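You operate a simulated robot arm through the tools that you are given. There is no shell and no other tool.

Carry out the task below with a simulated robot arm. There is one attempt and no reset: what you move stays moved.

TASK
Seal the groove of shell three with the green strip.
Fine: wipe the groove with the white rag first; press the strip with the white block till it lies smooth; tools back. Set down upright: white rag, white block. What is to be rubbed or washed off counts as gone when no trace of it is left.

It is judged by the outcome, as a careful person would: the job done as asked, and still so three seconds after it is handed in. It fails if anything else is knocked over, pushed out of place, dropped, spilled or broken. A push-on lid holds only when it is set on centred and level and pressed home; a screw cap is set on level and turned clockwise until tight.

THE ROBOT
A 6-joint arm with a two-finger parallel gripper, fixed in place. Base frame: the origin is at the foot of the arm, x ahead of it, y to its left, z up. Lengths are in mm, angles in degrees, forces in N, time in s.
Its first joint turns from -166.0 to 166.0 degrees. Payload 3.91 kg.
The TCP is the grasp point between the finger pads, 30 mm short of the fingertips. In the tool frame z runs along the fingers and y along their closing line. Largest opening 110 mm; finger width 20, thickness 10; the body of the gripper, 48 by 112 mm, starts 55 mm behind the TCP.
Orientation is told as [roll, pitch, yaw] about the base's x, y, z axes, in that order, counted from this pose: with the fingers straight down and closing along the base's y, the tool's x points along the base's -x, its y along +y and its z along -z.

THE INTERFACE
- The arm moves only by the tool nudge_tool. Its argument "rows" is a list of rows, each a list of 3 entries, a list of its own where there are three numbers: the shift along the base's x, y, z in mm, then the turn, a rotation vector about the base's x, y, z in degrees, then the finger opening in mm, from 0 to 110. In form: [[[dx, dy, dz], [wx, wy, wz], jaw], ...]. A call has 1 to 20 rows; each row is the pose to reach, as a shift and turn from the pose commanded when the call began. A row lasts 0.2 s, in which the tool goes at most 50 mm and 8.6 degrees; a call with a longer step from one row to the next is refused whole, and so is a gripper value outside its range. A pose out of reach is approached as far as the arm can. The call stops where the force on the tool passes 90 N (or 10 N more than at its start, if that is more) or the arm is blocked; 0.2 s more then pass. The fingers move at their own pace (about 108 mm/s each) and stop on an object; they squeeze with about 29 N. The grip force told is the motor's: it shows also when the fingers shut on nothing. Time passes only in rows, and 0.2 s behind the last, so rows that repeat a pose let the fingers close. The reply holds the time, the measured pose of the TCP, the force on the tool along the base axes, the opening and the grip force, in the units named above and with some noise, with the torque about the TCP (base axes, N m) and any sound that the robot's microphone picked up.
- Cameras (640 x 400 px; columns grow to the right, rows downward): "scene" is fixed at [396.6, 501.1, 1622.6]; the picture's right is [-0.90, -0.43, 0.00], its down [-0.40, 0.84, -0.38] and it looks along [0.16, -0.34, -0.93] (base axes); focal length 214 px, centre (320, 200). "wrist" rides on the gripper at [72, 17, -103] in the tool frame; the picture's right is [-0.23, 0.97, 0.00], its down [-0.76, -0.18, -0.62] and it looks along [-0.61, -0.14, 0.78] (tool axes); focal length 222 px, centre (320, 200). There is no depth. A picture from a camera that has moved, and an enlarged one, comes with that camera's place and axes in the base frame and with its lens.
- camera(camera): a new picture of that camera. No time passes.
- close_up(camera, box): a new picture of the part [left, top, right, bottom] of that camera's present view, enlarged. No time passes.
- sign_off(): hands the job in; it is judged then, once.

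Places have to be worked out from the pictures, the camera data and where the tool is seen. Open the gripper and draw the arm clear of the work before you hand the job in, unless the task says otherwise.

The tools are called after "Emit:" as name(argument=value, ...) on one line, values as JSON. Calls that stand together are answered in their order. nudge_tool: Moves the arm, as the interface text tells. Its arguments: {"type":"object","properties":{"rows":{"type":"array"}},"required":["rows"]} The other tools are called the same way: camera (camera) takes a picture; close_up (camera, box) takes an enlarged picture of a part of a camera's view; sign_off () hands the job in.

At the start:

```text
t: 0.0
tcp_pos: [691.1, -118.8, 1195.4]
ee_rot: [-0.1, -0.2, 0.1]
wrist_force: [-0.9, 0.7, -0.5]
ft_torque: [0.0, -0.02, 0.01]
opening: 110.3
finger_force: 0.0
```

scene: 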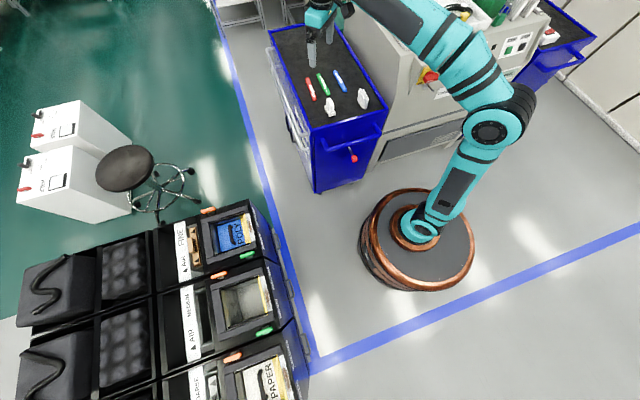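
wrist: 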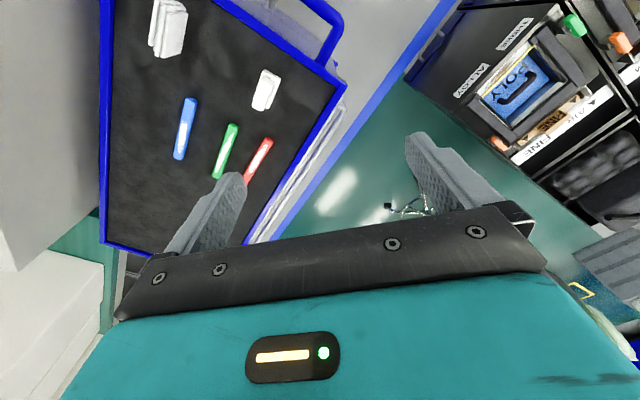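

I start by looking closely at both views to identify the shells, strips, rag and block.

Emit:
close_up(camera="scene", box=[260, 0, 420, 100])

Emit:
close_up(camera="scene", box=[280, 50, 400, 125])

Emit:
close_up(camera="wrist", box=[100, 0, 340, 150])

Emit:
close_up(camera="scene", box=[420, 0, 640, 137])

Emit:
close_up(camera="scene", box=[140, 190, 320, 400])

```text
4.00 times, centred on (340, 50) of scene
camera zoom: at [396.6, 501.1, 1622.6], right [-0.9, -0.43, 0.0], down [-0.4, 0.84, -0.38], along [0.16, -0.34, -0.93], focal length 858 px, centre (240, 800)
```

zoom: 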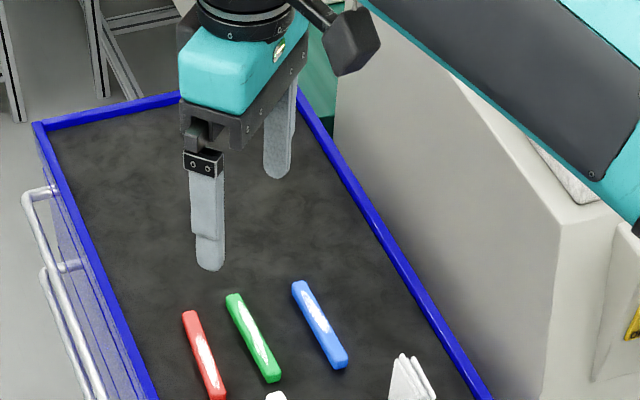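

```text
5.33 times, centred on (340, 88) of scene
camera zoom: at [396.6, 501.1, 1622.6], right [-0.9, -0.43, 0.0], down [-0.4, 0.84, -0.38], along [0.16, -0.34, -0.93], focal length 1144 px, centre (213, 800)
```

zoom: 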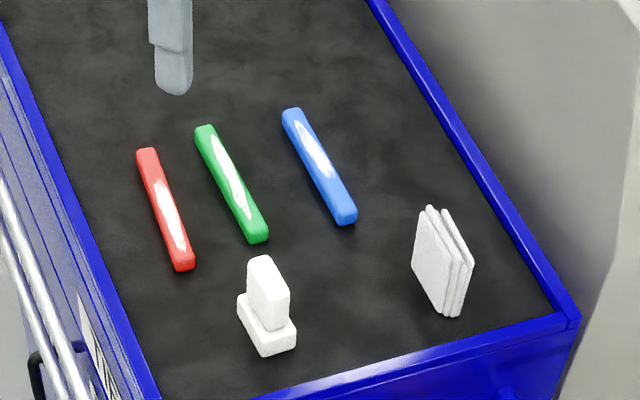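

```text
2.67 times, centred on (220, 75) of wrist
camera zoom: at [619.1, -100.3, 1298.8], right [0.23, 0.97, 0.0], down [0.76, -0.18, 0.62], along [0.61, -0.14, -0.78], focal length 592 px, centre (587, 533)
```

zoom: 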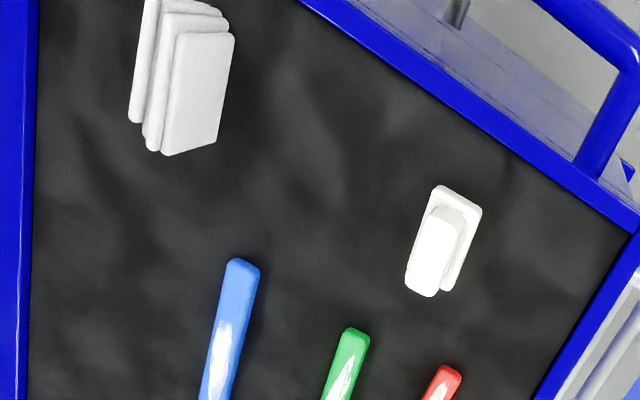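

```text
2.91 times, centred on (530, 68) of scene
camera zoom: at [396.6, 501.1, 1622.6], right [-0.9, -0.43, 0.0], down [-0.4, 0.84, -0.38], along [0.16, -0.34, -0.93], focal length 624 px, centre (-291, 582)
```

zoom: 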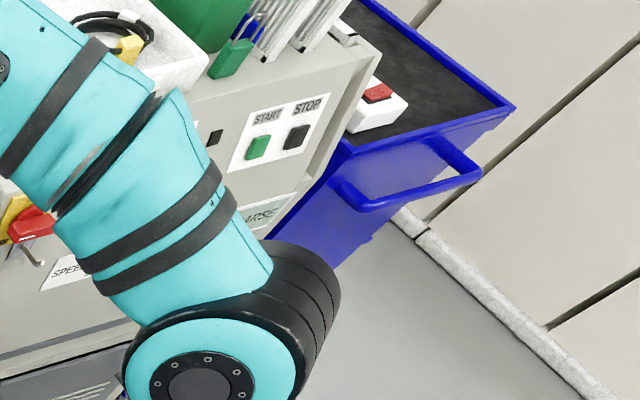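

```text
1.90 times, centred on (230, 295) of scene
camera zoom: at [396.6, 501.1, 1622.6], right [-0.9, -0.43, 0.0], down [-0.4, 0.84, -0.38], along [0.16, -0.34, -0.93], focal length 408 px, centre (491, 19)
```

zoom: 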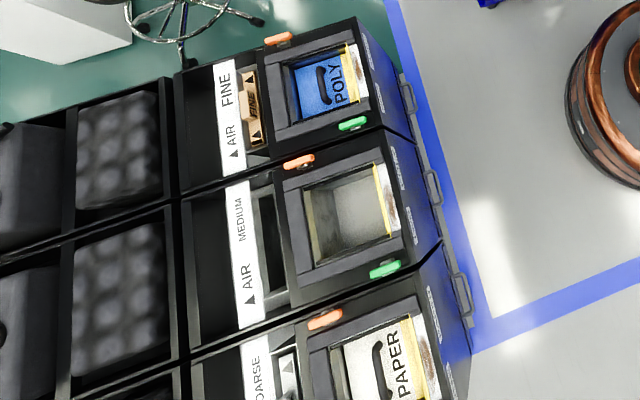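

The trolley holds three strips, a white T-shaped block and a white folded rag, but no shells or grooves have shown up yet. I'll zoom in on the cabinets and the other areas to find "shell three".

Emit:
close_up(camera="scene", box=[180, 190, 300, 265])

Emit:
close_up(camera="scene", box=[180, 255, 300, 330])

Emit:
close_up(camera="scene", box=[180, 325, 320, 400])

Emit:
close_up(camera="scene", box=[0, 80, 200, 240])

Emit:
close_up(camera="scene", box=[440, 0, 600, 90])

Emit:
close_up(camera="wrist", box=[420, 0, 640, 180])

```text
5.33 times, centred on (240, 228) of scene
camera zoom: at [396.6, 501.1, 1622.6], right [-0.9, -0.43, 0.0], down [-0.4, 0.84, -0.38], along [0.16, -0.34, -0.93], focal length 1144 px, centre (747, 53)
```

zoom: 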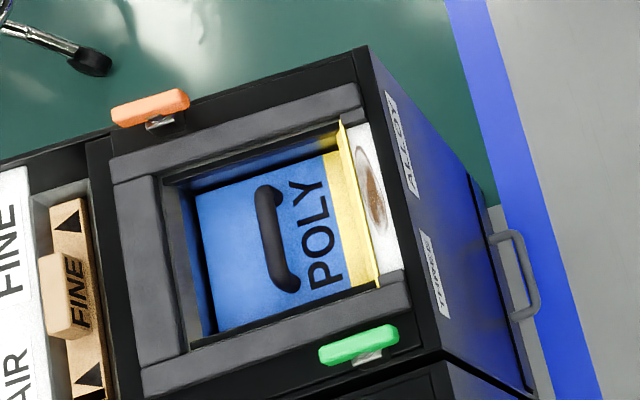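

```text
5.33 times, centred on (240, 292) of scene
camera zoom: at [396.6, 501.1, 1622.6], right [-0.9, -0.43, 0.0], down [-0.4, 0.84, -0.38], along [0.16, -0.34, -0.93], focal length 1144 px, centre (747, -293)
```

zoom: 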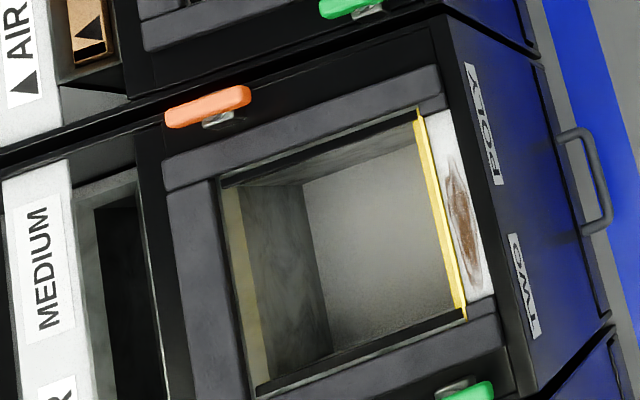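

```text
4.57 times, centred on (250, 362) of scene
camera zoom: at [396.6, 501.1, 1622.6], right [-0.9, -0.43, 0.0], down [-0.4, 0.84, -0.38], along [0.16, -0.34, -0.93], focal length 980 px, centre (640, -543)
```

zoom: 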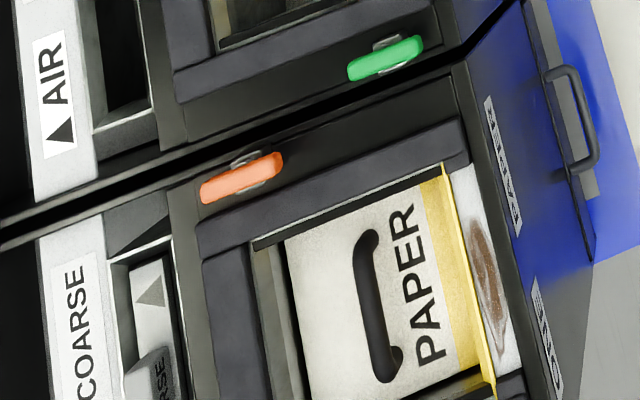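

```text
2.50 times, centred on (100, 160) of scene
camera zoom: at [396.6, 501.1, 1622.6], right [-0.9, -0.43, 0.0], down [-0.4, 0.84, -0.38], along [0.16, -0.34, -0.93], focal length 536 px, centre (870, 300)
```

zoom: 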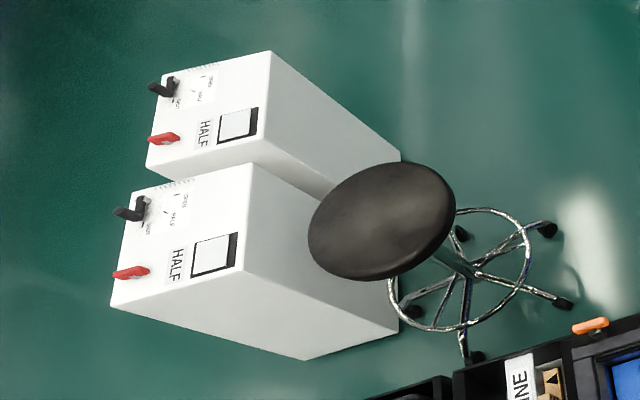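

```text
4.00 times, centred on (520, 45) of scene
camera zoom: at [396.6, 501.1, 1622.6], right [-0.9, -0.43, 0.0], down [-0.4, 0.84, -0.38], along [0.16, -0.34, -0.93], focal length 858 px, centre (-480, 820)
```

zoom: 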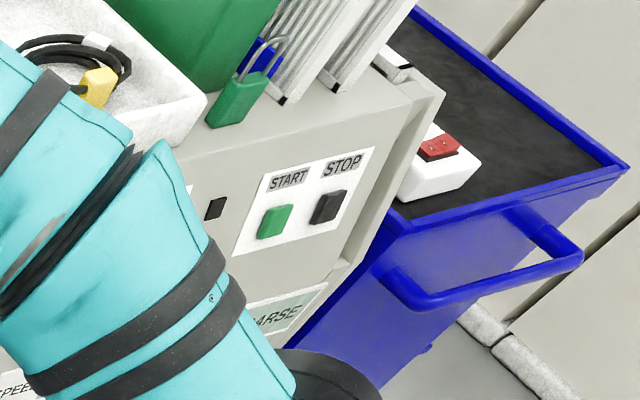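

```text
2.22 times, centred on (530, 90) of wrist
camera zoom: at [619.1, -100.3, 1298.8], right [0.23, 0.97, 0.0], down [0.76, -0.18, 0.62], along [0.61, -0.14, -0.78], focal length 494 px, centre (-147, 444)
```

zoom: 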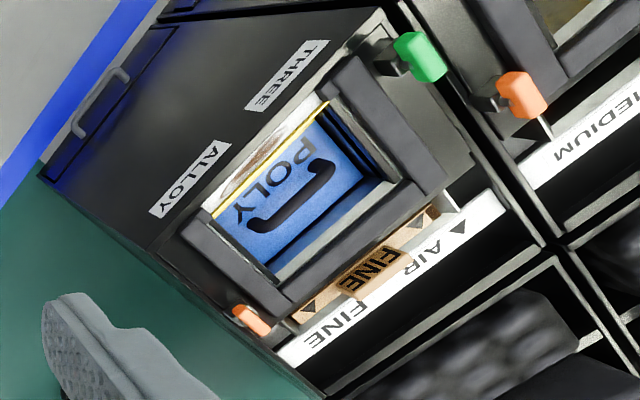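

Shell "THREE" (blue POLY filter, label THREE on its side) has its white groove with a brown stain at about (845, 393, 550). The trolley tools are around (690, -210) and (570, -310) at z about 850. I'll move the wrist camera closer over the trolley for a better measurement.

Emit:
nudge_tool(rows=[[[-6, -22, -20], [0, 0, 0], 110], [[-12, -44, -40], [0, 0, 0], 110], [[-18, -66, -60], [0, 0, 0], 110], [[-24, -88, -80], [0, 0, 0], 110], [[-31, -111, -100], [0, 0, 0], 110]])

Emit:
camera(camera="wrist")

Emit:
camera(camera="scene")

```text
t: 1.2
tcp_pos: [660.1, -228.0, 1096.0]
ee_rot: [0.0, -0.1, 0.0]
wrist_force: [0.8, 0.6, 0.2]
ft_torque: [-0.01, 0.02, -0.02]
opening: 109.9
finger_force: 0.1
```

```text
taken
camera wrist: at [588.1, -210.3, 1199.4], right [0.23, 0.97, 0.0], down [0.76, -0.18, 0.62], along [0.61, -0.14, -0.78], focal length 222 px, centre (320, 200)
```

wrist: 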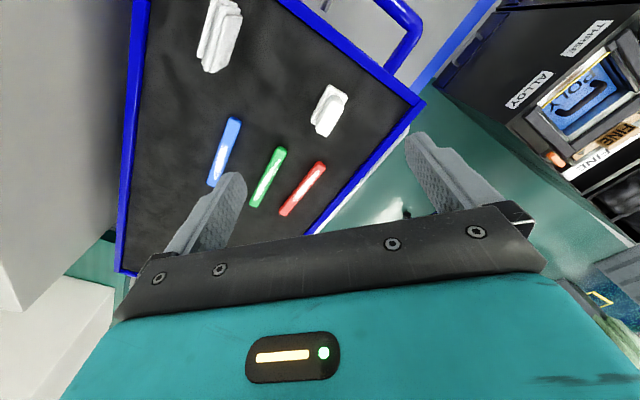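

```text
taken
```

scene: 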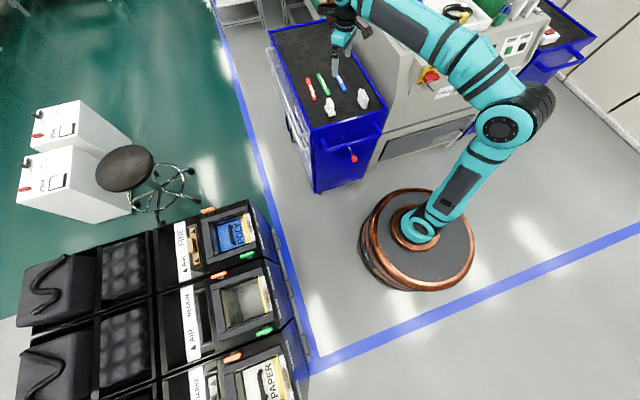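

Zooming in on the wrist view for precise pixel positions.

Emit:
close_up(camera="wrist", box=[180, 100, 340, 200])

Emit:
close_up(camera="wrist", box=[180, 0, 380, 125])

Emit:
close_up(camera="wrist", box=[480, 20, 640, 120])

```text
4.00 times, centred on (260, 150) of wrist
camera zoom: at [588.1, -210.3, 1199.4], right [0.23, 0.97, 0.0], down [0.76, -0.18, 0.62], along [0.61, -0.14, -0.78], focal length 888 px, centre (560, 400)
```

zoom: 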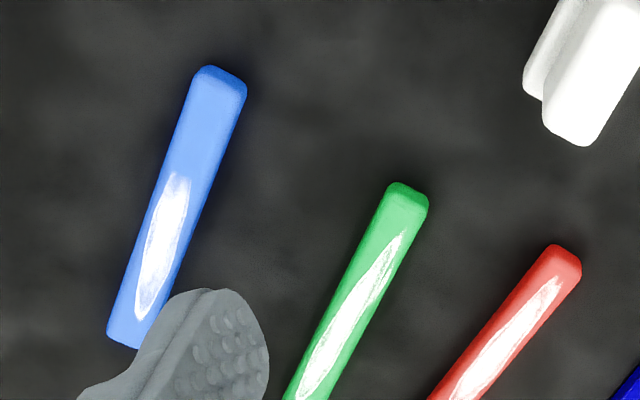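

```text
3.20 times, centred on (280, 62) of wrist
camera zoom: at [588.1, -210.3, 1199.4], right [0.23, 0.97, 0.0], down [0.76, -0.18, 0.62], along [0.61, -0.14, -0.78], focal length 711 px, centre (448, 640)
```

zoom: 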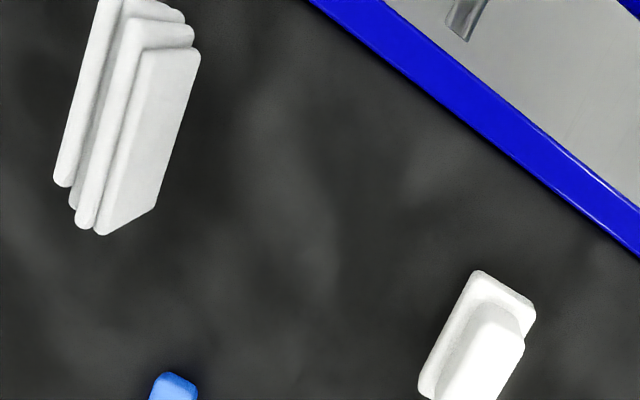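

```text
4.00 times, centred on (560, 70) of wrist
camera zoom: at [588.1, -210.3, 1199.4], right [0.23, 0.97, 0.0], down [0.76, -0.18, 0.62], along [0.61, -0.14, -0.78], focal length 888 px, centre (-640, 720)
```

zoom: 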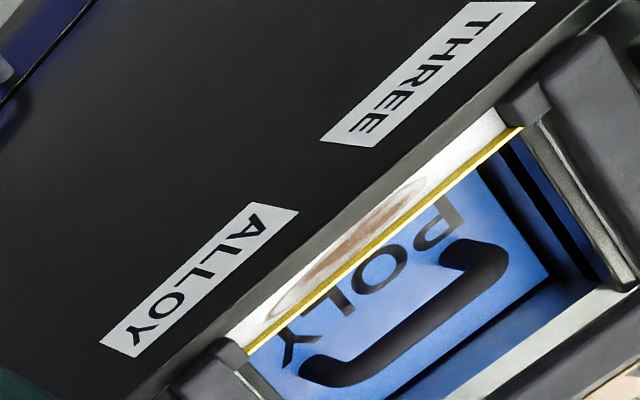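

Let me zoom tighter on the rag and block in the scene view to understand their shapes, before going closer.

Emit:
close_up(camera="scene", box=[346, 78, 378, 118])

Emit:
close_up(camera="scene", box=[314, 86, 346, 126])

Emit:
close_up(camera="scene", box=[222, 200, 270, 260])

```text
10.00 times, centred on (362, 98) of scene
camera zoom: at [396.6, 501.1, 1622.6], right [-0.9, -0.43, 0.0], down [-0.4, 0.84, -0.38], along [0.16, -0.34, -0.93], focal length 2145 px, centre (-100, 1220)
```

zoom: 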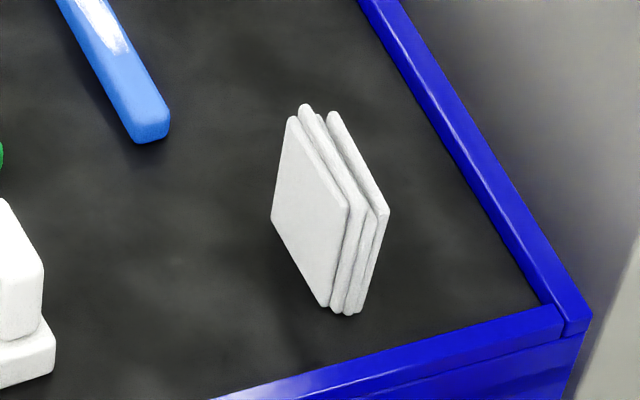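

```text
10.00 times, centred on (330, 106) of scene
camera zoom: at [396.6, 501.1, 1622.6], right [-0.9, -0.43, 0.0], down [-0.4, 0.84, -0.38], along [0.16, -0.34, -0.93], focal length 2145 px, centre (220, 1140)
```

zoom: 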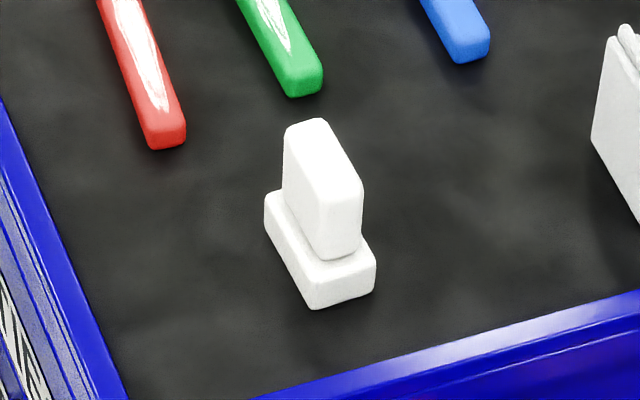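

```text
6.67 times, centred on (246, 230) of scene
camera zoom: at [396.6, 501.1, 1622.6], right [-0.9, -0.43, 0.0], down [-0.4, 0.84, -0.38], along [0.16, -0.34, -0.93], focal length 1430 px, centre (813, 0)
```

zoom: 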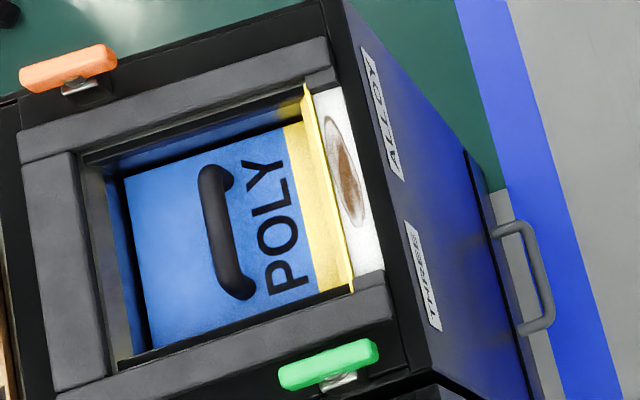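

The rag is a three-layer pad standing on edge near (590, -330), and the block is an inverted-T with a grip ridge. I'll go lower near the rag to measure it.

Emit:
nudge_tool(rows=[[[-18, -24, -20], [0, 0, 0], 110], [[-35, -48, -45], [0, 0, 0], 110], [[-52, -72, -70], [0, 0, 0], 110], [[-70, -97, -96], [0, 0, 0], 110], [[-70, -97, -96], [0, 0, 0], 110]])

Emit:
camera(camera="wrist")

```text
t: 2.4
tcp_pos: [591.4, -325.7, 1000.3]
ee_rot: [-0.1, 0.0, 0.1]
wrist_force: [0.1, 0.0, -1.5]
ft_torque: [-0.01, 0.01, -0.02]
opening: 109.9
finger_force: 0.1
```

```text
taken
camera wrist: at [520.0, -307.5, 1102.2], right [0.23, 0.97, 0.0], down [0.76, -0.18, 0.62], along [0.61, -0.14, -0.78], focal length 222 px, centre (320, 200)
```

wrist: 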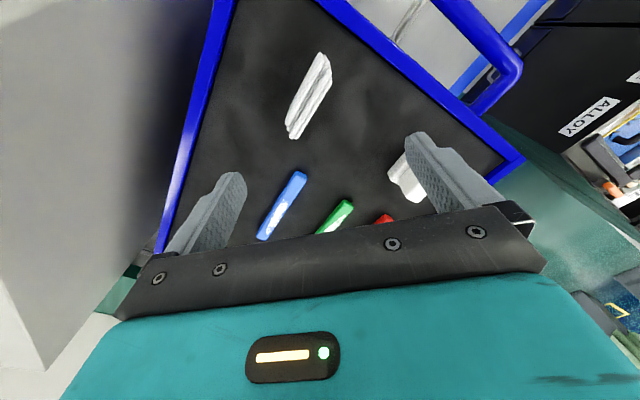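

Emit:
close_up(camera="wrist", box=[270, 40, 350, 150])

Emit:
close_up(camera="wrist", box=[240, 140, 440, 260])

```text
3.64 times, centred on (310, 95) of wrist
camera zoom: at [520.0, -307.5, 1102.2], right [0.23, 0.97, 0.0], down [0.76, -0.18, 0.62], along [0.61, -0.14, -0.78], focal length 808 px, centre (356, 582)
```

zoom: 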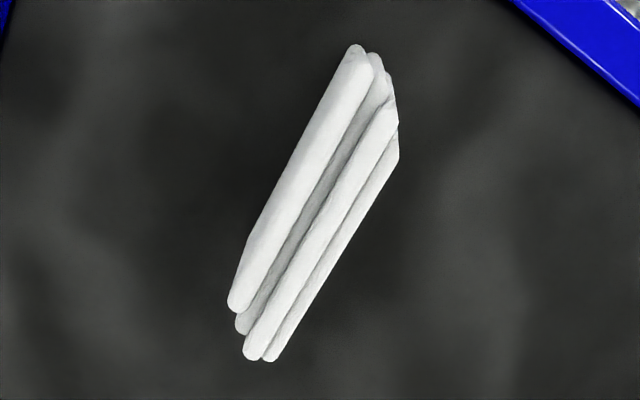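

```text
3.20 times, centred on (340, 200) of wrist
camera zoom: at [520.0, -307.5, 1102.2], right [0.23, 0.97, 0.0], down [0.76, -0.18, 0.62], along [0.61, -0.14, -0.78], focal length 711 px, centre (256, 200)
```

zoom: 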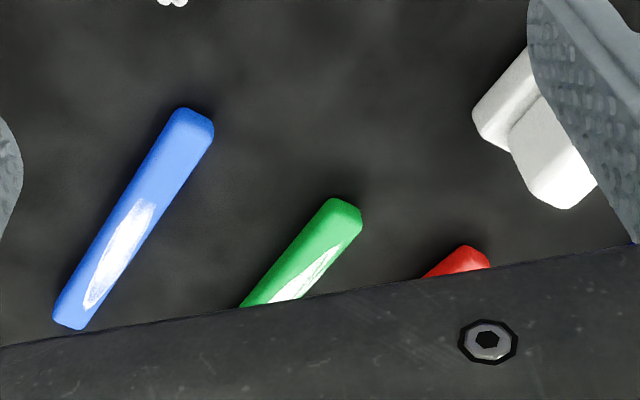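

Triangulation puts the strip tops at z≈836 and the trolley items aligned at about -44° yaw. The rag's centre is about (573, -334) and its top about z 876. Before I pick anything up, I'll look closely at the groove of shell three.

Emit:
nudge_tool(rows=[[[10, 40, 0], [0, 0, 0], 110], [[20, 80, 0], [0, 0, 0], 110], [[30, 120, 0], [0, 0, 0], 110], [[42, 165, 0], [0, 0, 0], 110], [[54, 210, 0], [0, 0, 0], 110], [[66, 255, 0], [0, 0, 0], 110], [[78, 300, 0], [0, 0, 0], 110], [[90, 345, 0], [0, 0, 0], 110], [[102, 390, 0], [0, 0, 0], 110], [[115, 435, 0], [0, 0, 0], 110], [[128, 480, 0], [0, 0, 0], 110], [[142, 525, 0], [0, 0, 0], 110], [[155, 570, 0], [0, 0, 0], 110], [[170, 610, -10], [0, 0, 0], 110], [[185, 650, -30], [0, 0, 0], 110], [[195, 680, -65], [0, 0, 0], 110], [[205, 705, -105], [0, 0, 0], 110], [[209, 725, -150], [0, 0, 0], 110], [[209, 726, -195], [0, 0, 0], 110], [[209, 726, -235], [0, 0, 0], 110]])

Emit:
camera(camera="wrist")

Emit:
camera(camera="scene")

```text
t: 6.6
tcp_pos: [800.0, 400.2, 765.5]
ee_rot: [0.0, -0.1, 0.0]
wrist_force: [-0.6, 0.4, 0.9]
ft_torque: [-0.01, -0.04, -0.02]
opening: 110.1
finger_force: 0.1
```

```text
taken
camera wrist: at [728.4, 418.1, 868.2], right [0.23, 0.97, 0.0], down [0.76, -0.18, 0.63], along [0.61, -0.14, -0.78], focal length 222 px, centre (320, 200)
```

wrist: 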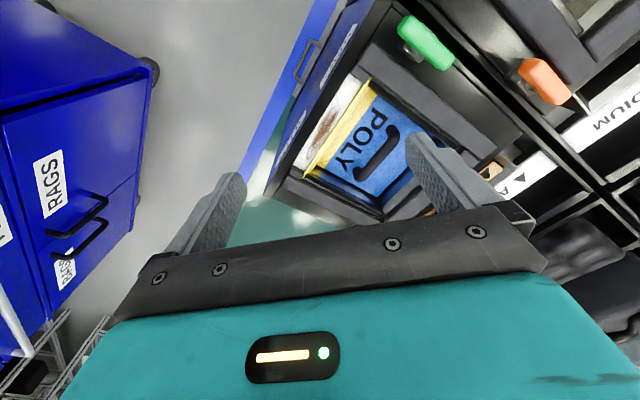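

```text
taken
```

scene: 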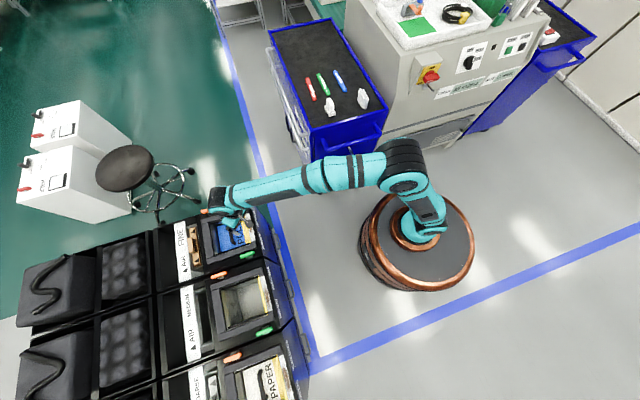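

Emit:
close_up(camera="wrist", box=[280, 70, 408, 190])

Emit:
close_up(camera="wrist", box=[300, 70, 380, 120])

Emit:
close_up(camera="wrist", box=[270, 130, 350, 210])

```text
3.33 times, centred on (344, 130) of wrist
camera zoom: at [728.4, 418.1, 868.2], right [0.23, 0.97, 0.0], down [0.76, -0.18, 0.63], along [0.61, -0.14, -0.78], focal length 740 px, centre (240, 433)
```

zoom: 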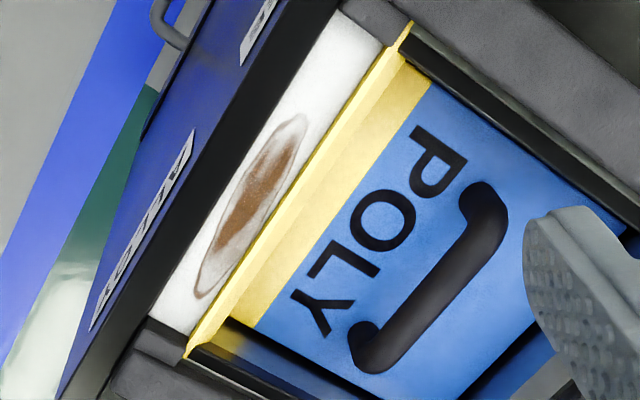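

```text
8.00 times, centred on (340, 95) of wrist
camera zoom: at [728.4, 418.1, 868.2], right [0.23, 0.97, 0.0], down [0.76, -0.18, 0.63], along [0.61, -0.14, -0.78], focal length 1777 px, centre (160, 1040)
```

zoom: 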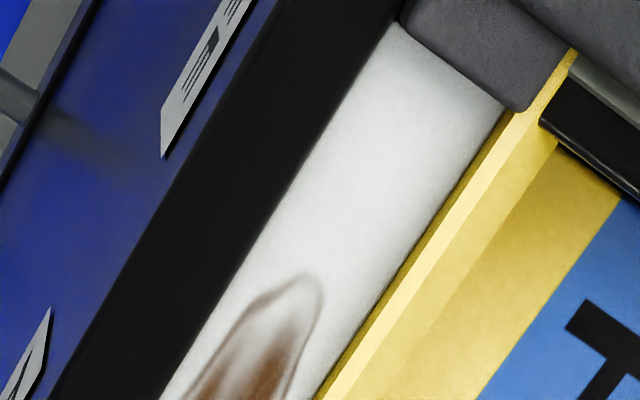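

```text
5.00 times, centred on (310, 170) of wrist
camera zoom: at [728.4, 418.1, 868.2], right [0.23, 0.97, 0.0], down [0.76, -0.18, 0.63], along [0.61, -0.14, -0.78], focal length 1111 px, centre (370, 350)
```

zoom: 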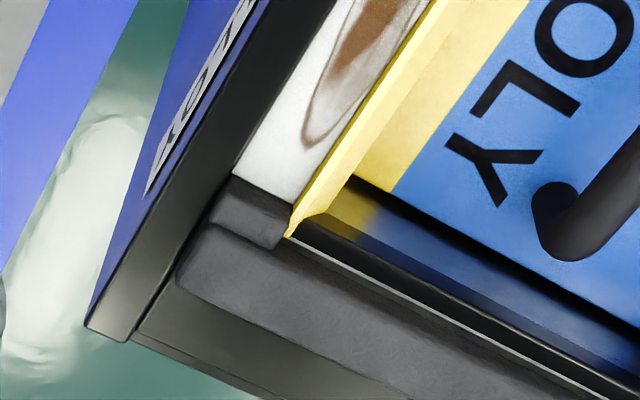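

The groove floor is white, bounded by a yellow lip on the inside and gray frame blocks at the ends. I'll turn to the working yaw of -44° and come down a bit to triangulate its ends and check for tilt.

Emit:
nudge_tool(rows=[[[7, 0, -10], [0, 0, -7.4], 110], [[14, 0, -20], [0, 0, -14.8], 110], [[21, 0, -30], [0, 0, -22.2], 110], [[28, 0, -40], [0, 0, -29.6], 110], [[34, 0, -50], [0, 0, -37], 110], [[40, 0, -60], [0, 0, -44], 110], [[40, 0, -60], [0, 0, -44], 110]])

Emit:
camera(camera="wrist")

```text
t: 8.2
tcp_pos: [839.3, 401.0, 704.2]
ee_rot: [0.0, -0.1, -44.0]
wrist_force: [-0.4, -0.3, 0.2]
ft_torque: [-0.03, 0.02, -0.02]
opening: 110.2
finger_force: 0.0
```

```text
taken
camera wrist: at [799.4, 463.8, 806.8], right [0.84, 0.54, 0.0], down [0.42, -0.66, 0.62], along [0.34, -0.53, -0.78], focal length 222 px, centre (320, 200)
```

wrist: 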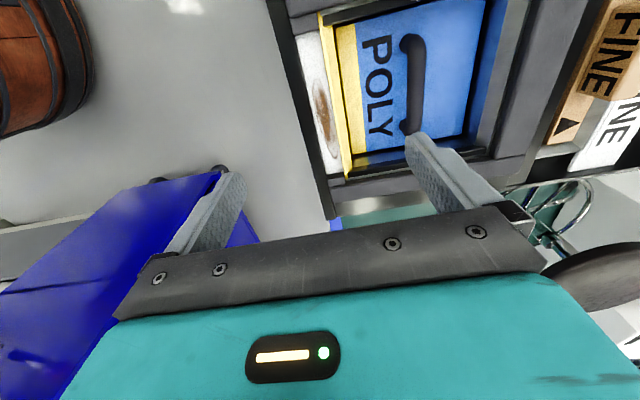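

Emit:
close_up(camera="wrist", box=[280, 20, 380, 100])

Emit:
close_up(camera="wrist", box=[290, 120, 380, 200])

Emit:
close_up(camera="wrist", box=[270, 0, 530, 200])

```text
5.00 times, centred on (330, 60) of wrist
camera zoom: at [799.4, 463.8, 806.8], right [0.84, 0.54, 0.0], down [0.42, -0.66, 0.62], along [0.34, -0.53, -0.78], focal length 1111 px, centre (270, 900)
```

zoom: 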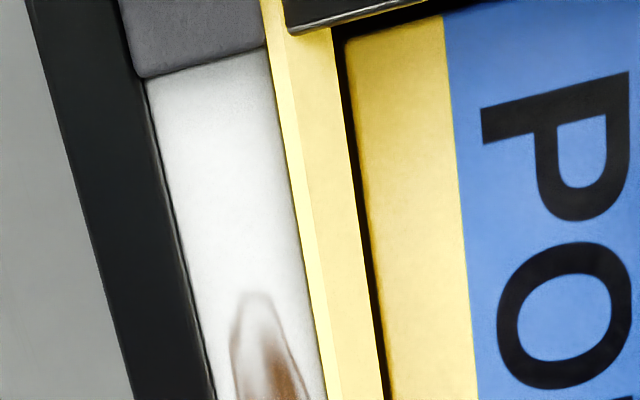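

```text
5.00 times, centred on (335, 160) of wrist
camera zoom: at [799.4, 463.8, 806.8], right [0.84, 0.54, 0.0], down [0.42, -0.66, 0.62], along [0.34, -0.53, -0.78], focal length 1111 px, centre (245, 400)
```

zoom: 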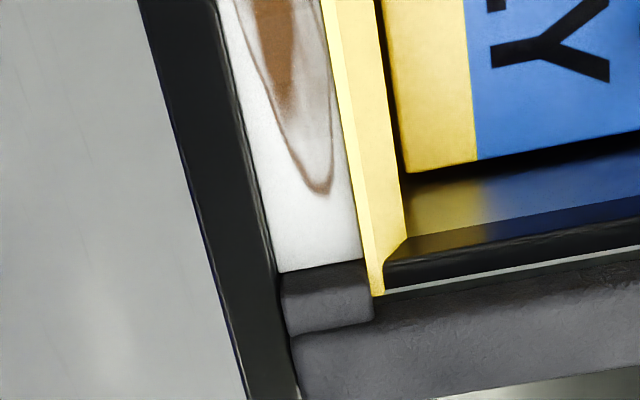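

```text
2.00 times, centred on (400, 100) of wrist
camera zoom: at [799.4, 463.8, 806.8], right [0.84, 0.54, 0.0], down [0.42, -0.66, 0.62], along [0.34, -0.53, -0.78], focal length 444 px, centre (160, 400)
```

zoom: 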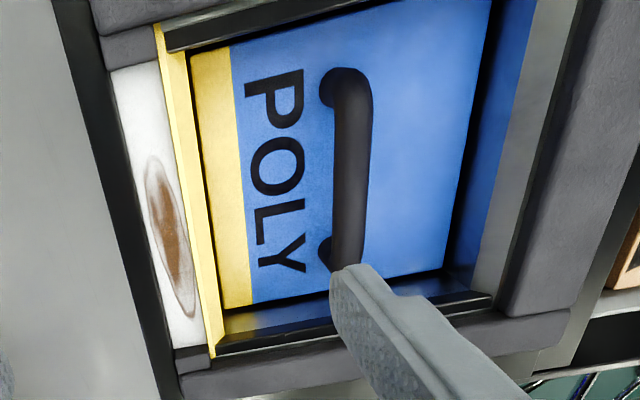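

Two wrist views agree: the groove floor is level at z≈551, about 155 × 22.5 mm, centred at (848, 396) and running at -45°. Now I return over the trolley at the same yaw to measure the rag precisely before grasping.

Emit:
nudge_tool(rows=[[[0, 0, 45], [0, 0, 0], 110], [[0, 0, 90], [0, 0, 0], 110], [[-10, -20, 130], [0, 0, 0], 110], [[-20, -50, 165], [0, 0, 0], 110], [[-35, -90, 190], [0, 0, 0], 110], [[-48, -133, 206], [0, 0, 0], 110], [[-62, -178, 214], [0, 0, 0], 110], [[-78, -223, 219], [0, 0, 0], 110], [[-94, -268, 223], [0, 0, 0], 110], [[-110, -313, 227], [0, 0, 0], 110], [[-126, -358, 231], [0, 0, 0], 110], [[-142, -403, 235], [0, 0, 0], 110], [[-158, -448, 239], [0, 0, 0], 110], [[-174, -493, 243], [0, 0, 0], 110], [[-190, -538, 247], [0, 0, 0], 110], [[-206, -583, 251], [0, 0, 0], 110], [[-222, -628, 255], [0, 0, 0], 110], [[-238, -673, 259], [0, 0, 0], 110], [[-254, -705, 263], [0, 0, 0], 110], [[-267, -735, 266], [0, 0, 0], 110]])

Emit:
camera(camera="wrist")

```text
t: 12.4
tcp_pos: [570.8, -336.8, 968.9]
ee_rot: [-0.1, -0.2, -43.9]
wrist_force: [-0.2, 0.4, -0.1]
ft_torque: [-0.03, -0.04, 0.0]
opening: 109.8
finger_force: 0.0
```

```text
taken
camera wrist: at [531.8, -272.1, 1071.3], right [0.84, 0.54, 0.0], down [0.43, -0.66, 0.62], along [0.34, -0.52, -0.78], focal length 222 px, centre (320, 200)
```

wrist: 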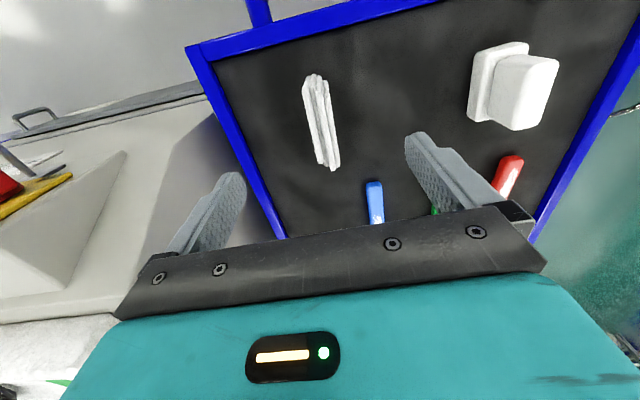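

Emit:
close_up(camera="wrist", box=[270, 60, 370, 180])

Emit:
close_up(camera="wrist", box=[450, 30, 570, 140])

Emit:
close_up(camera="wrist", box=[350, 160, 450, 230])

```text
3.33 times, centred on (320, 120) of wrist
camera zoom: at [531.8, -272.1, 1071.3], right [0.84, 0.54, 0.0], down [0.43, -0.66, 0.62], along [0.34, -0.52, -0.78], focal length 740 px, centre (320, 467)
```

zoom: 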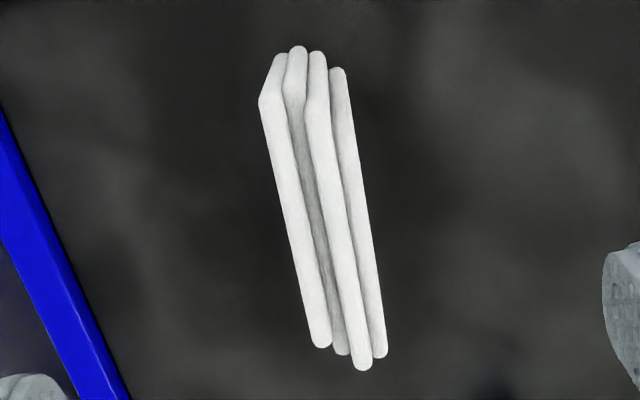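

```text
3.64 times, centred on (510, 85) of wrist
camera zoom: at [531.8, -272.1, 1071.3], right [0.84, 0.54, 0.0], down [0.43, -0.66, 0.62], along [0.34, -0.52, -0.78], focal length 808 px, centre (-371, 618)
```

zoom: 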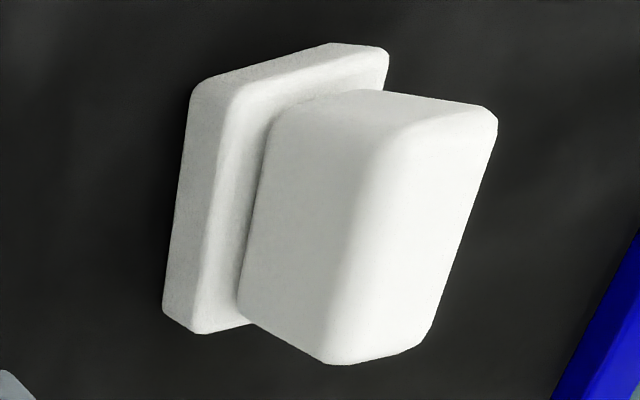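

```text
5.71 times, centred on (400, 195) of wrist
camera zoom: at [531.8, -272.1, 1071.3], right [0.84, 0.54, 0.0], down [0.43, -0.66, 0.62], along [0.34, -0.52, -0.78], focal length 1269 px, centre (-137, 229)
```

zoom: 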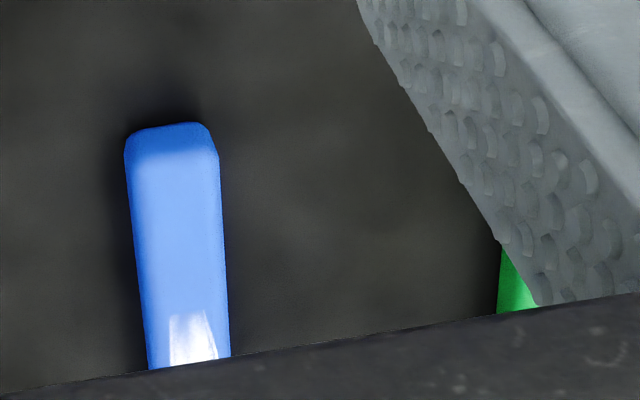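

The rag centre is about (573.5, -334), 20 mm thick, with its top near z 876. I'll align over it at yaw -45°, part-close the fingers to 60 mm, and check from just above.

Emit:
nudge_tool(rows=[[[2.7, 2.8, -10], [0, 0, -1], 100], [[2.7, 2.8, -25], [0, 0, -1], 80], [[2.7, 2.8, -40], [0, 0, -1], 60], [[2.7, 2.8, -40], [0, 0, -1], 60], [[2.7, 2.8, -40], [0, 0, -1], 60]])

Emit:
camera(camera="wrist")

Emit:
close_up(camera="wrist", box=[240, 40, 400, 200])

Emit:
close_up(camera="scene", box=[330, 60, 400, 120])

```text
t: 13.6
tcp_pos: [573.6, -332.1, 931.1]
ee_rot: [-0.1, -0.1, -45.0]
wrist_force: [0.2, -0.3, 0.5]
ft_torque: [-0.01, 0.02, 0.01]
opening: 59.9
finger_force: 0.1
```

```text
taken
camera wrist: at [536.3, -268.2, 1033.6], right [0.85, 0.53, 0.0], down [0.41, -0.66, 0.62], along [0.33, -0.53, -0.78], focal length 222 px, centre (320, 200)
```

wrist: 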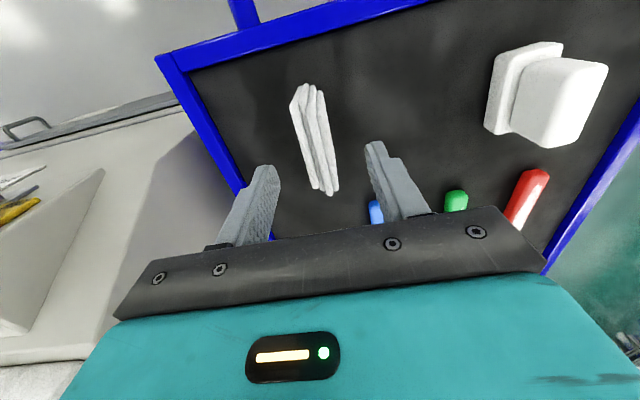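

```text
2.50 times, centred on (320, 120) of wrist
camera zoom: at [536.3, -268.2, 1033.6], right [0.85, 0.53, 0.0], down [0.41, -0.66, 0.62], along [0.33, -0.53, -0.78], focal length 555 px, centre (320, 400)
```

zoom: 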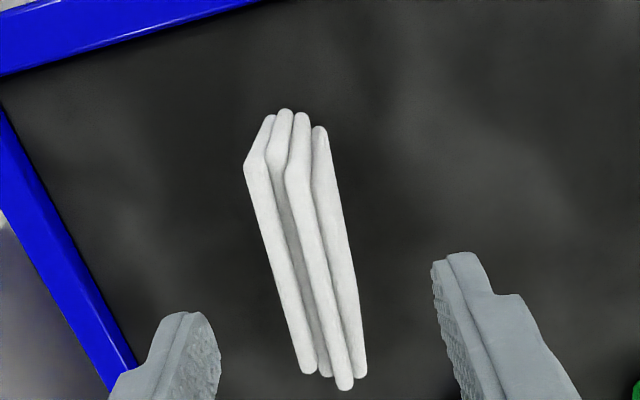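

```text
6.67 times, centred on (365, 90) of scene
camera zoom: at [396.6, 501.1, 1622.6], right [-0.9, -0.43, 0.0], down [-0.4, 0.84, -0.38], along [0.16, -0.34, -0.93], focal length 1430 px, centre (20, 933)
```

zoom: 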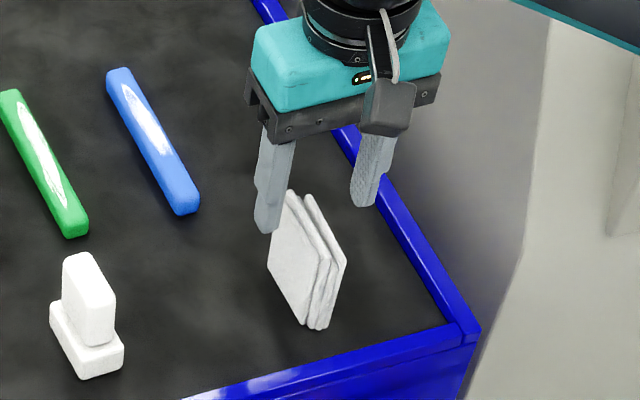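

The rag lies at -45° with its centre about (576, -338). I shift slightly, descend so the pads cover its upper 30 mm, and close.

Emit:
nudge_tool(rows=[[[2, -5.2, -15], [0, 0, 0], 60], [[2, -5.2, -35], [0, 0, 0], 60], [[2, -5.2, -54], [0, 0, 0], 60], [[2, -5.2, -54], [0, 0, 0], 40], [[2, -5.2, -54], [0, 0, 0], 20], [[2, -5.2, -54], [0, 0, 0], 10], [[2, -5.2, -54], [0, 0, 0], 10], [[2, -5.2, -54], [0, 0, 0], 10]])

Emit:
close_up(camera="scene", box=[330, 60, 400, 120])

Emit:
camera(camera="wrist")

```text
t: 15.4
tcp_pos: [575.5, -338.0, 877.3]
ee_rot: [0.0, -0.1, -45.0]
wrist_force: [1.1, -0.8, 0.4]
ft_torque: [-0.01, -0.01, -0.01]
opening: 19.4
finger_force: 29.2
```

```text
6.67 times, centred on (365, 90) of scene
camera zoom: at [396.6, 501.1, 1622.6], right [-0.9, -0.43, 0.0], down [-0.4, 0.84, -0.38], along [0.16, -0.34, -0.93], focal length 1430 px, centre (20, 933)
```

zoom: 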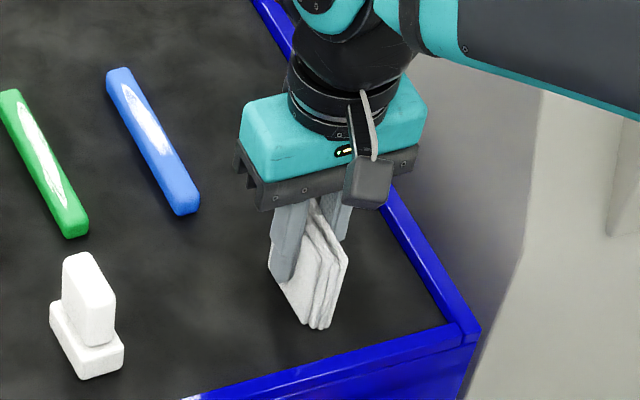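

```text
taken
camera wrist: at [537.8, -273.2, 979.9], right [0.85, 0.53, 0.0], down [0.41, -0.66, 0.62], along [0.33, -0.53, -0.78], focal length 222 px, centre (320, 200)
```

wrist: 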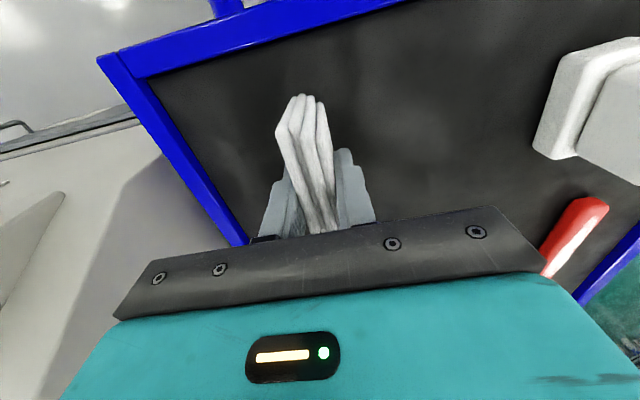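

The rag is held (opening 19.4, grip 29 N), with its home pose at TCP (575.5, -338.0, 877.3) and yaw -45°. I lift it clear and carry it high over to the groove.

Emit:
nudge_tool(rows=[[[0, 0, 40], [0, 0, 0], 10], [[0, 0, 85], [0, 0, 0], 10], [[0, 0, 130], [0, 0, 0], 10], [[16, 43, 130], [0, 0, 0], 10], [[32, 86, 130], [0, 0, 0], 10], [[48, 130, 130], [0, 0, 0], 10], [[64, 173, 130], [0, 0, 0], 10], [[80, 216, 130], [0, 0, 0], 10], [[96, 259, 130], [0, 0, 0], 10], [[112, 302, 130], [0, 0, 0], 10], [[128, 345, 130], [0, 0, 0], 10], [[145, 389, 130], [0, 0, 0], 10], [[161, 432, 130], [0, 0, 0], 10], [[177, 475, 130], [0, 0, 0], 10], [[193, 518, 130], [0, 0, 0], 10], [[209, 561, 130], [0, 0, 0], 10], [[225, 604, 130], [0, 0, 0], 10], [[241, 648, 130], [0, 0, 0], 10], [[257, 691, 130], [0, 0, 0], 10], [[273, 734, 130], [0, 0, 0], 10]])

Emit:
camera(camera="wrist")

Emit:
camera(camera="scene")

```text
t: 19.6
tcp_pos: [849.5, 394.3, 1006.3]
ee_rot: [0.0, 0.0, -45.0]
wrist_force: [-0.1, -0.7, -0.4]
ft_torque: [0.08, 0.01, -0.01]
opening: 19.4
finger_force: 28.6
```

```text
taken
camera wrist: at [811.9, 458.5, 1109.3], right [0.85, 0.53, 0.0], down [0.41, -0.66, 0.62], along [0.33, -0.53, -0.78], focal length 222 px, centre (320, 200)
```

wrist: 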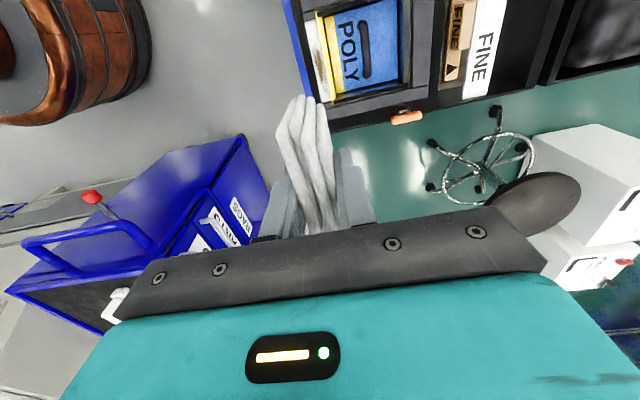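

```text
taken
```

scene: 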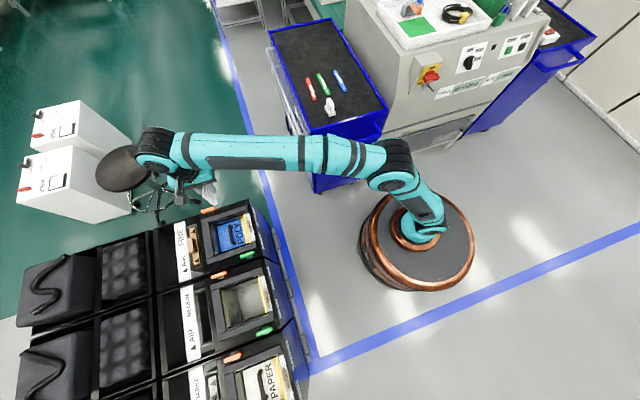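

Rag still held. I descend above the groove to TCP z≈670 and check the alignment.

Emit:
nudge_tool(rows=[[[-1, 1.5, -45], [0, 0, 0], 10], [[-1, 1.5, -90], [0, 0, 0], 10], [[-1, 1.5, -135], [0, 0, 0], 10], [[-1, 1.5, -180], [0, 0, 0], 10], [[-1, 1.5, -225], [0, 0, 0], 10], [[-1, 1.5, -270], [0, 0, 0], 10], [[-1, 1.5, -310], [0, 0, 0], 10], [[-1, 1.5, -336], [0, 0, 0], 10], [[-1, 1.5, -336], [0, 0, 0], 10]])

Emit:
camera(camera="wrist")

Emit:
close_up(camera="wrist", box=[240, 0, 400, 240])

Emit:
close_up(camera="scene", box=[200, 180, 300, 260])

```text
t: 21.6
tcp_pos: [847.4, 399.3, 671.7]
ee_rot: [-0.1, -0.1, -45.1]
wrist_force: [0.1, 0.5, -0.9]
ft_torque: [0.0, -0.03, -0.04]
opening: 19.4
finger_force: 29.3
```

```text
taken
camera wrist: at [809.6, 464.3, 774.1], right [0.85, 0.53, 0.0], down [0.41, -0.66, 0.62], along [0.33, -0.53, -0.78], focal length 222 px, centre (320, 200)
```

wrist: 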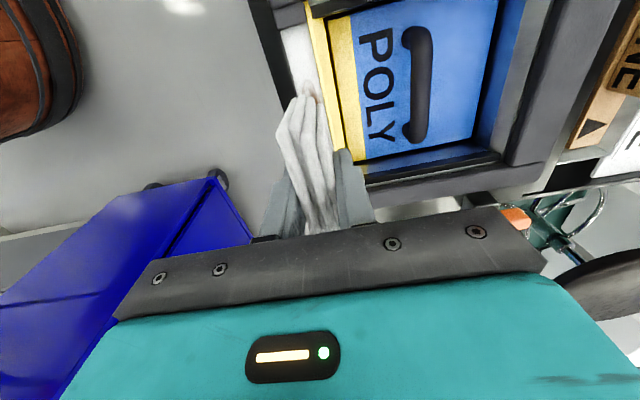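

```text
1.67 times, centred on (320, 120) of wrist
camera zoom: at [809.6, 464.3, 774.1], right [0.85, 0.53, 0.0], down [0.41, -0.66, 0.62], along [0.33, -0.53, -0.78], focal length 370 px, centre (320, 333)
```

zoom: 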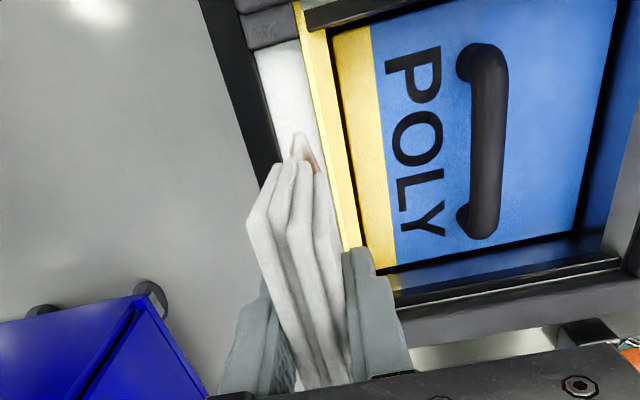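

```text
5.00 times, centred on (250, 220) of scene
camera zoom: at [396.6, 501.1, 1622.6], right [-0.9, -0.43, 0.0], down [-0.4, 0.84, -0.38], along [0.16, -0.34, -0.93], focal length 1072 px, centre (670, 100)
```

zoom: 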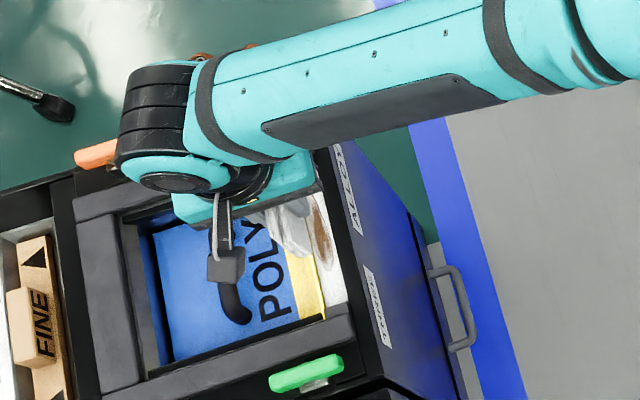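

The rag looks about 4 mm too far toward the yellow lip. I shift it outward, descend to about 10 mm above expected contact, and recheck.

Emit:
nudge_tool(rows=[[[-3, -3, 0], [0, 0, 0], 10], [[-3, -3, -15], [0, 0, 0], 10], [[-3, -3, -30], [0, 0, 0], 10], [[-3, -3, -42], [0, 0, 0], 10], [[-3, -3, -51], [0, 0, 0], 10], [[-3, -3, -51], [0, 0, 0], 10]])

Emit:
close_up(camera="wrist", box=[240, 0, 400, 200])

Emit:
close_up(camera="scene", box=[225, 200, 275, 250])

```text
t: 23.0
tcp_pos: [845.0, 394.1, 620.0]
ee_rot: [-0.1, -0.2, -45.0]
wrist_force: [-0.3, 0.6, -0.3]
ft_torque: [-0.01, 0.03, 0.0]
opening: 19.5
finger_force: 29.0
```

```text
2.00 times, centred on (320, 100) of wrist
camera zoom: at [806.7, 459.0, 723.4], right [0.85, 0.53, 0.0], down [0.41, -0.66, 0.62], along [0.33, -0.53, -0.78], focal length 444 px, centre (320, 400)
```

zoom: 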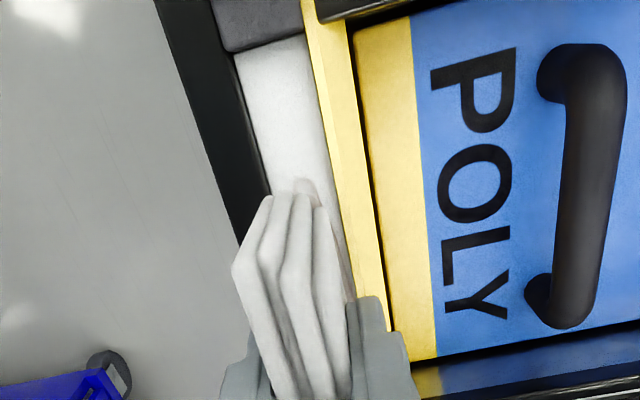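

```text
8.00 times, centred on (250, 225) of scene
camera zoom: at [396.6, 501.1, 1622.6], right [-0.9, -0.43, 0.0], down [-0.4, 0.84, -0.38], along [0.16, -0.34, -0.93], focal length 1716 px, centre (880, 0)
```

zoom: 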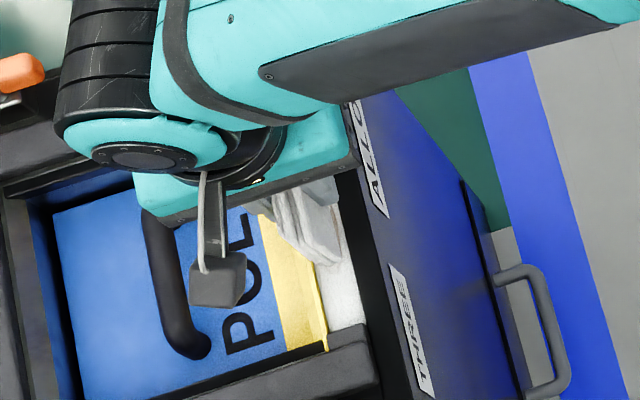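

Alignment is within about 1.5 mm. I make a small correction and step down until contact force appears.

Emit:
nudge_tool(rows=[[[1, 1, -3], [0, 0, 0], 10], [[1, 1, -6], [0, 0, 0], 10], [[1, 1, -8], [0, 0, 0], 10], [[1, 1, -9], [0, 0, 0], 10], [[1, 1, -9], [0, 0, 0], 10]])

```text
t: 24.2
tcp_pos: [844.5, 395.1, 611.9]
ee_rot: [-0.1, -0.1, -45.0]
wrist_force: [0.0, -0.2, -1.1]
ft_torque: [0.04, 0.0, -0.02]
opening: 19.3
finger_force: 29.2
```

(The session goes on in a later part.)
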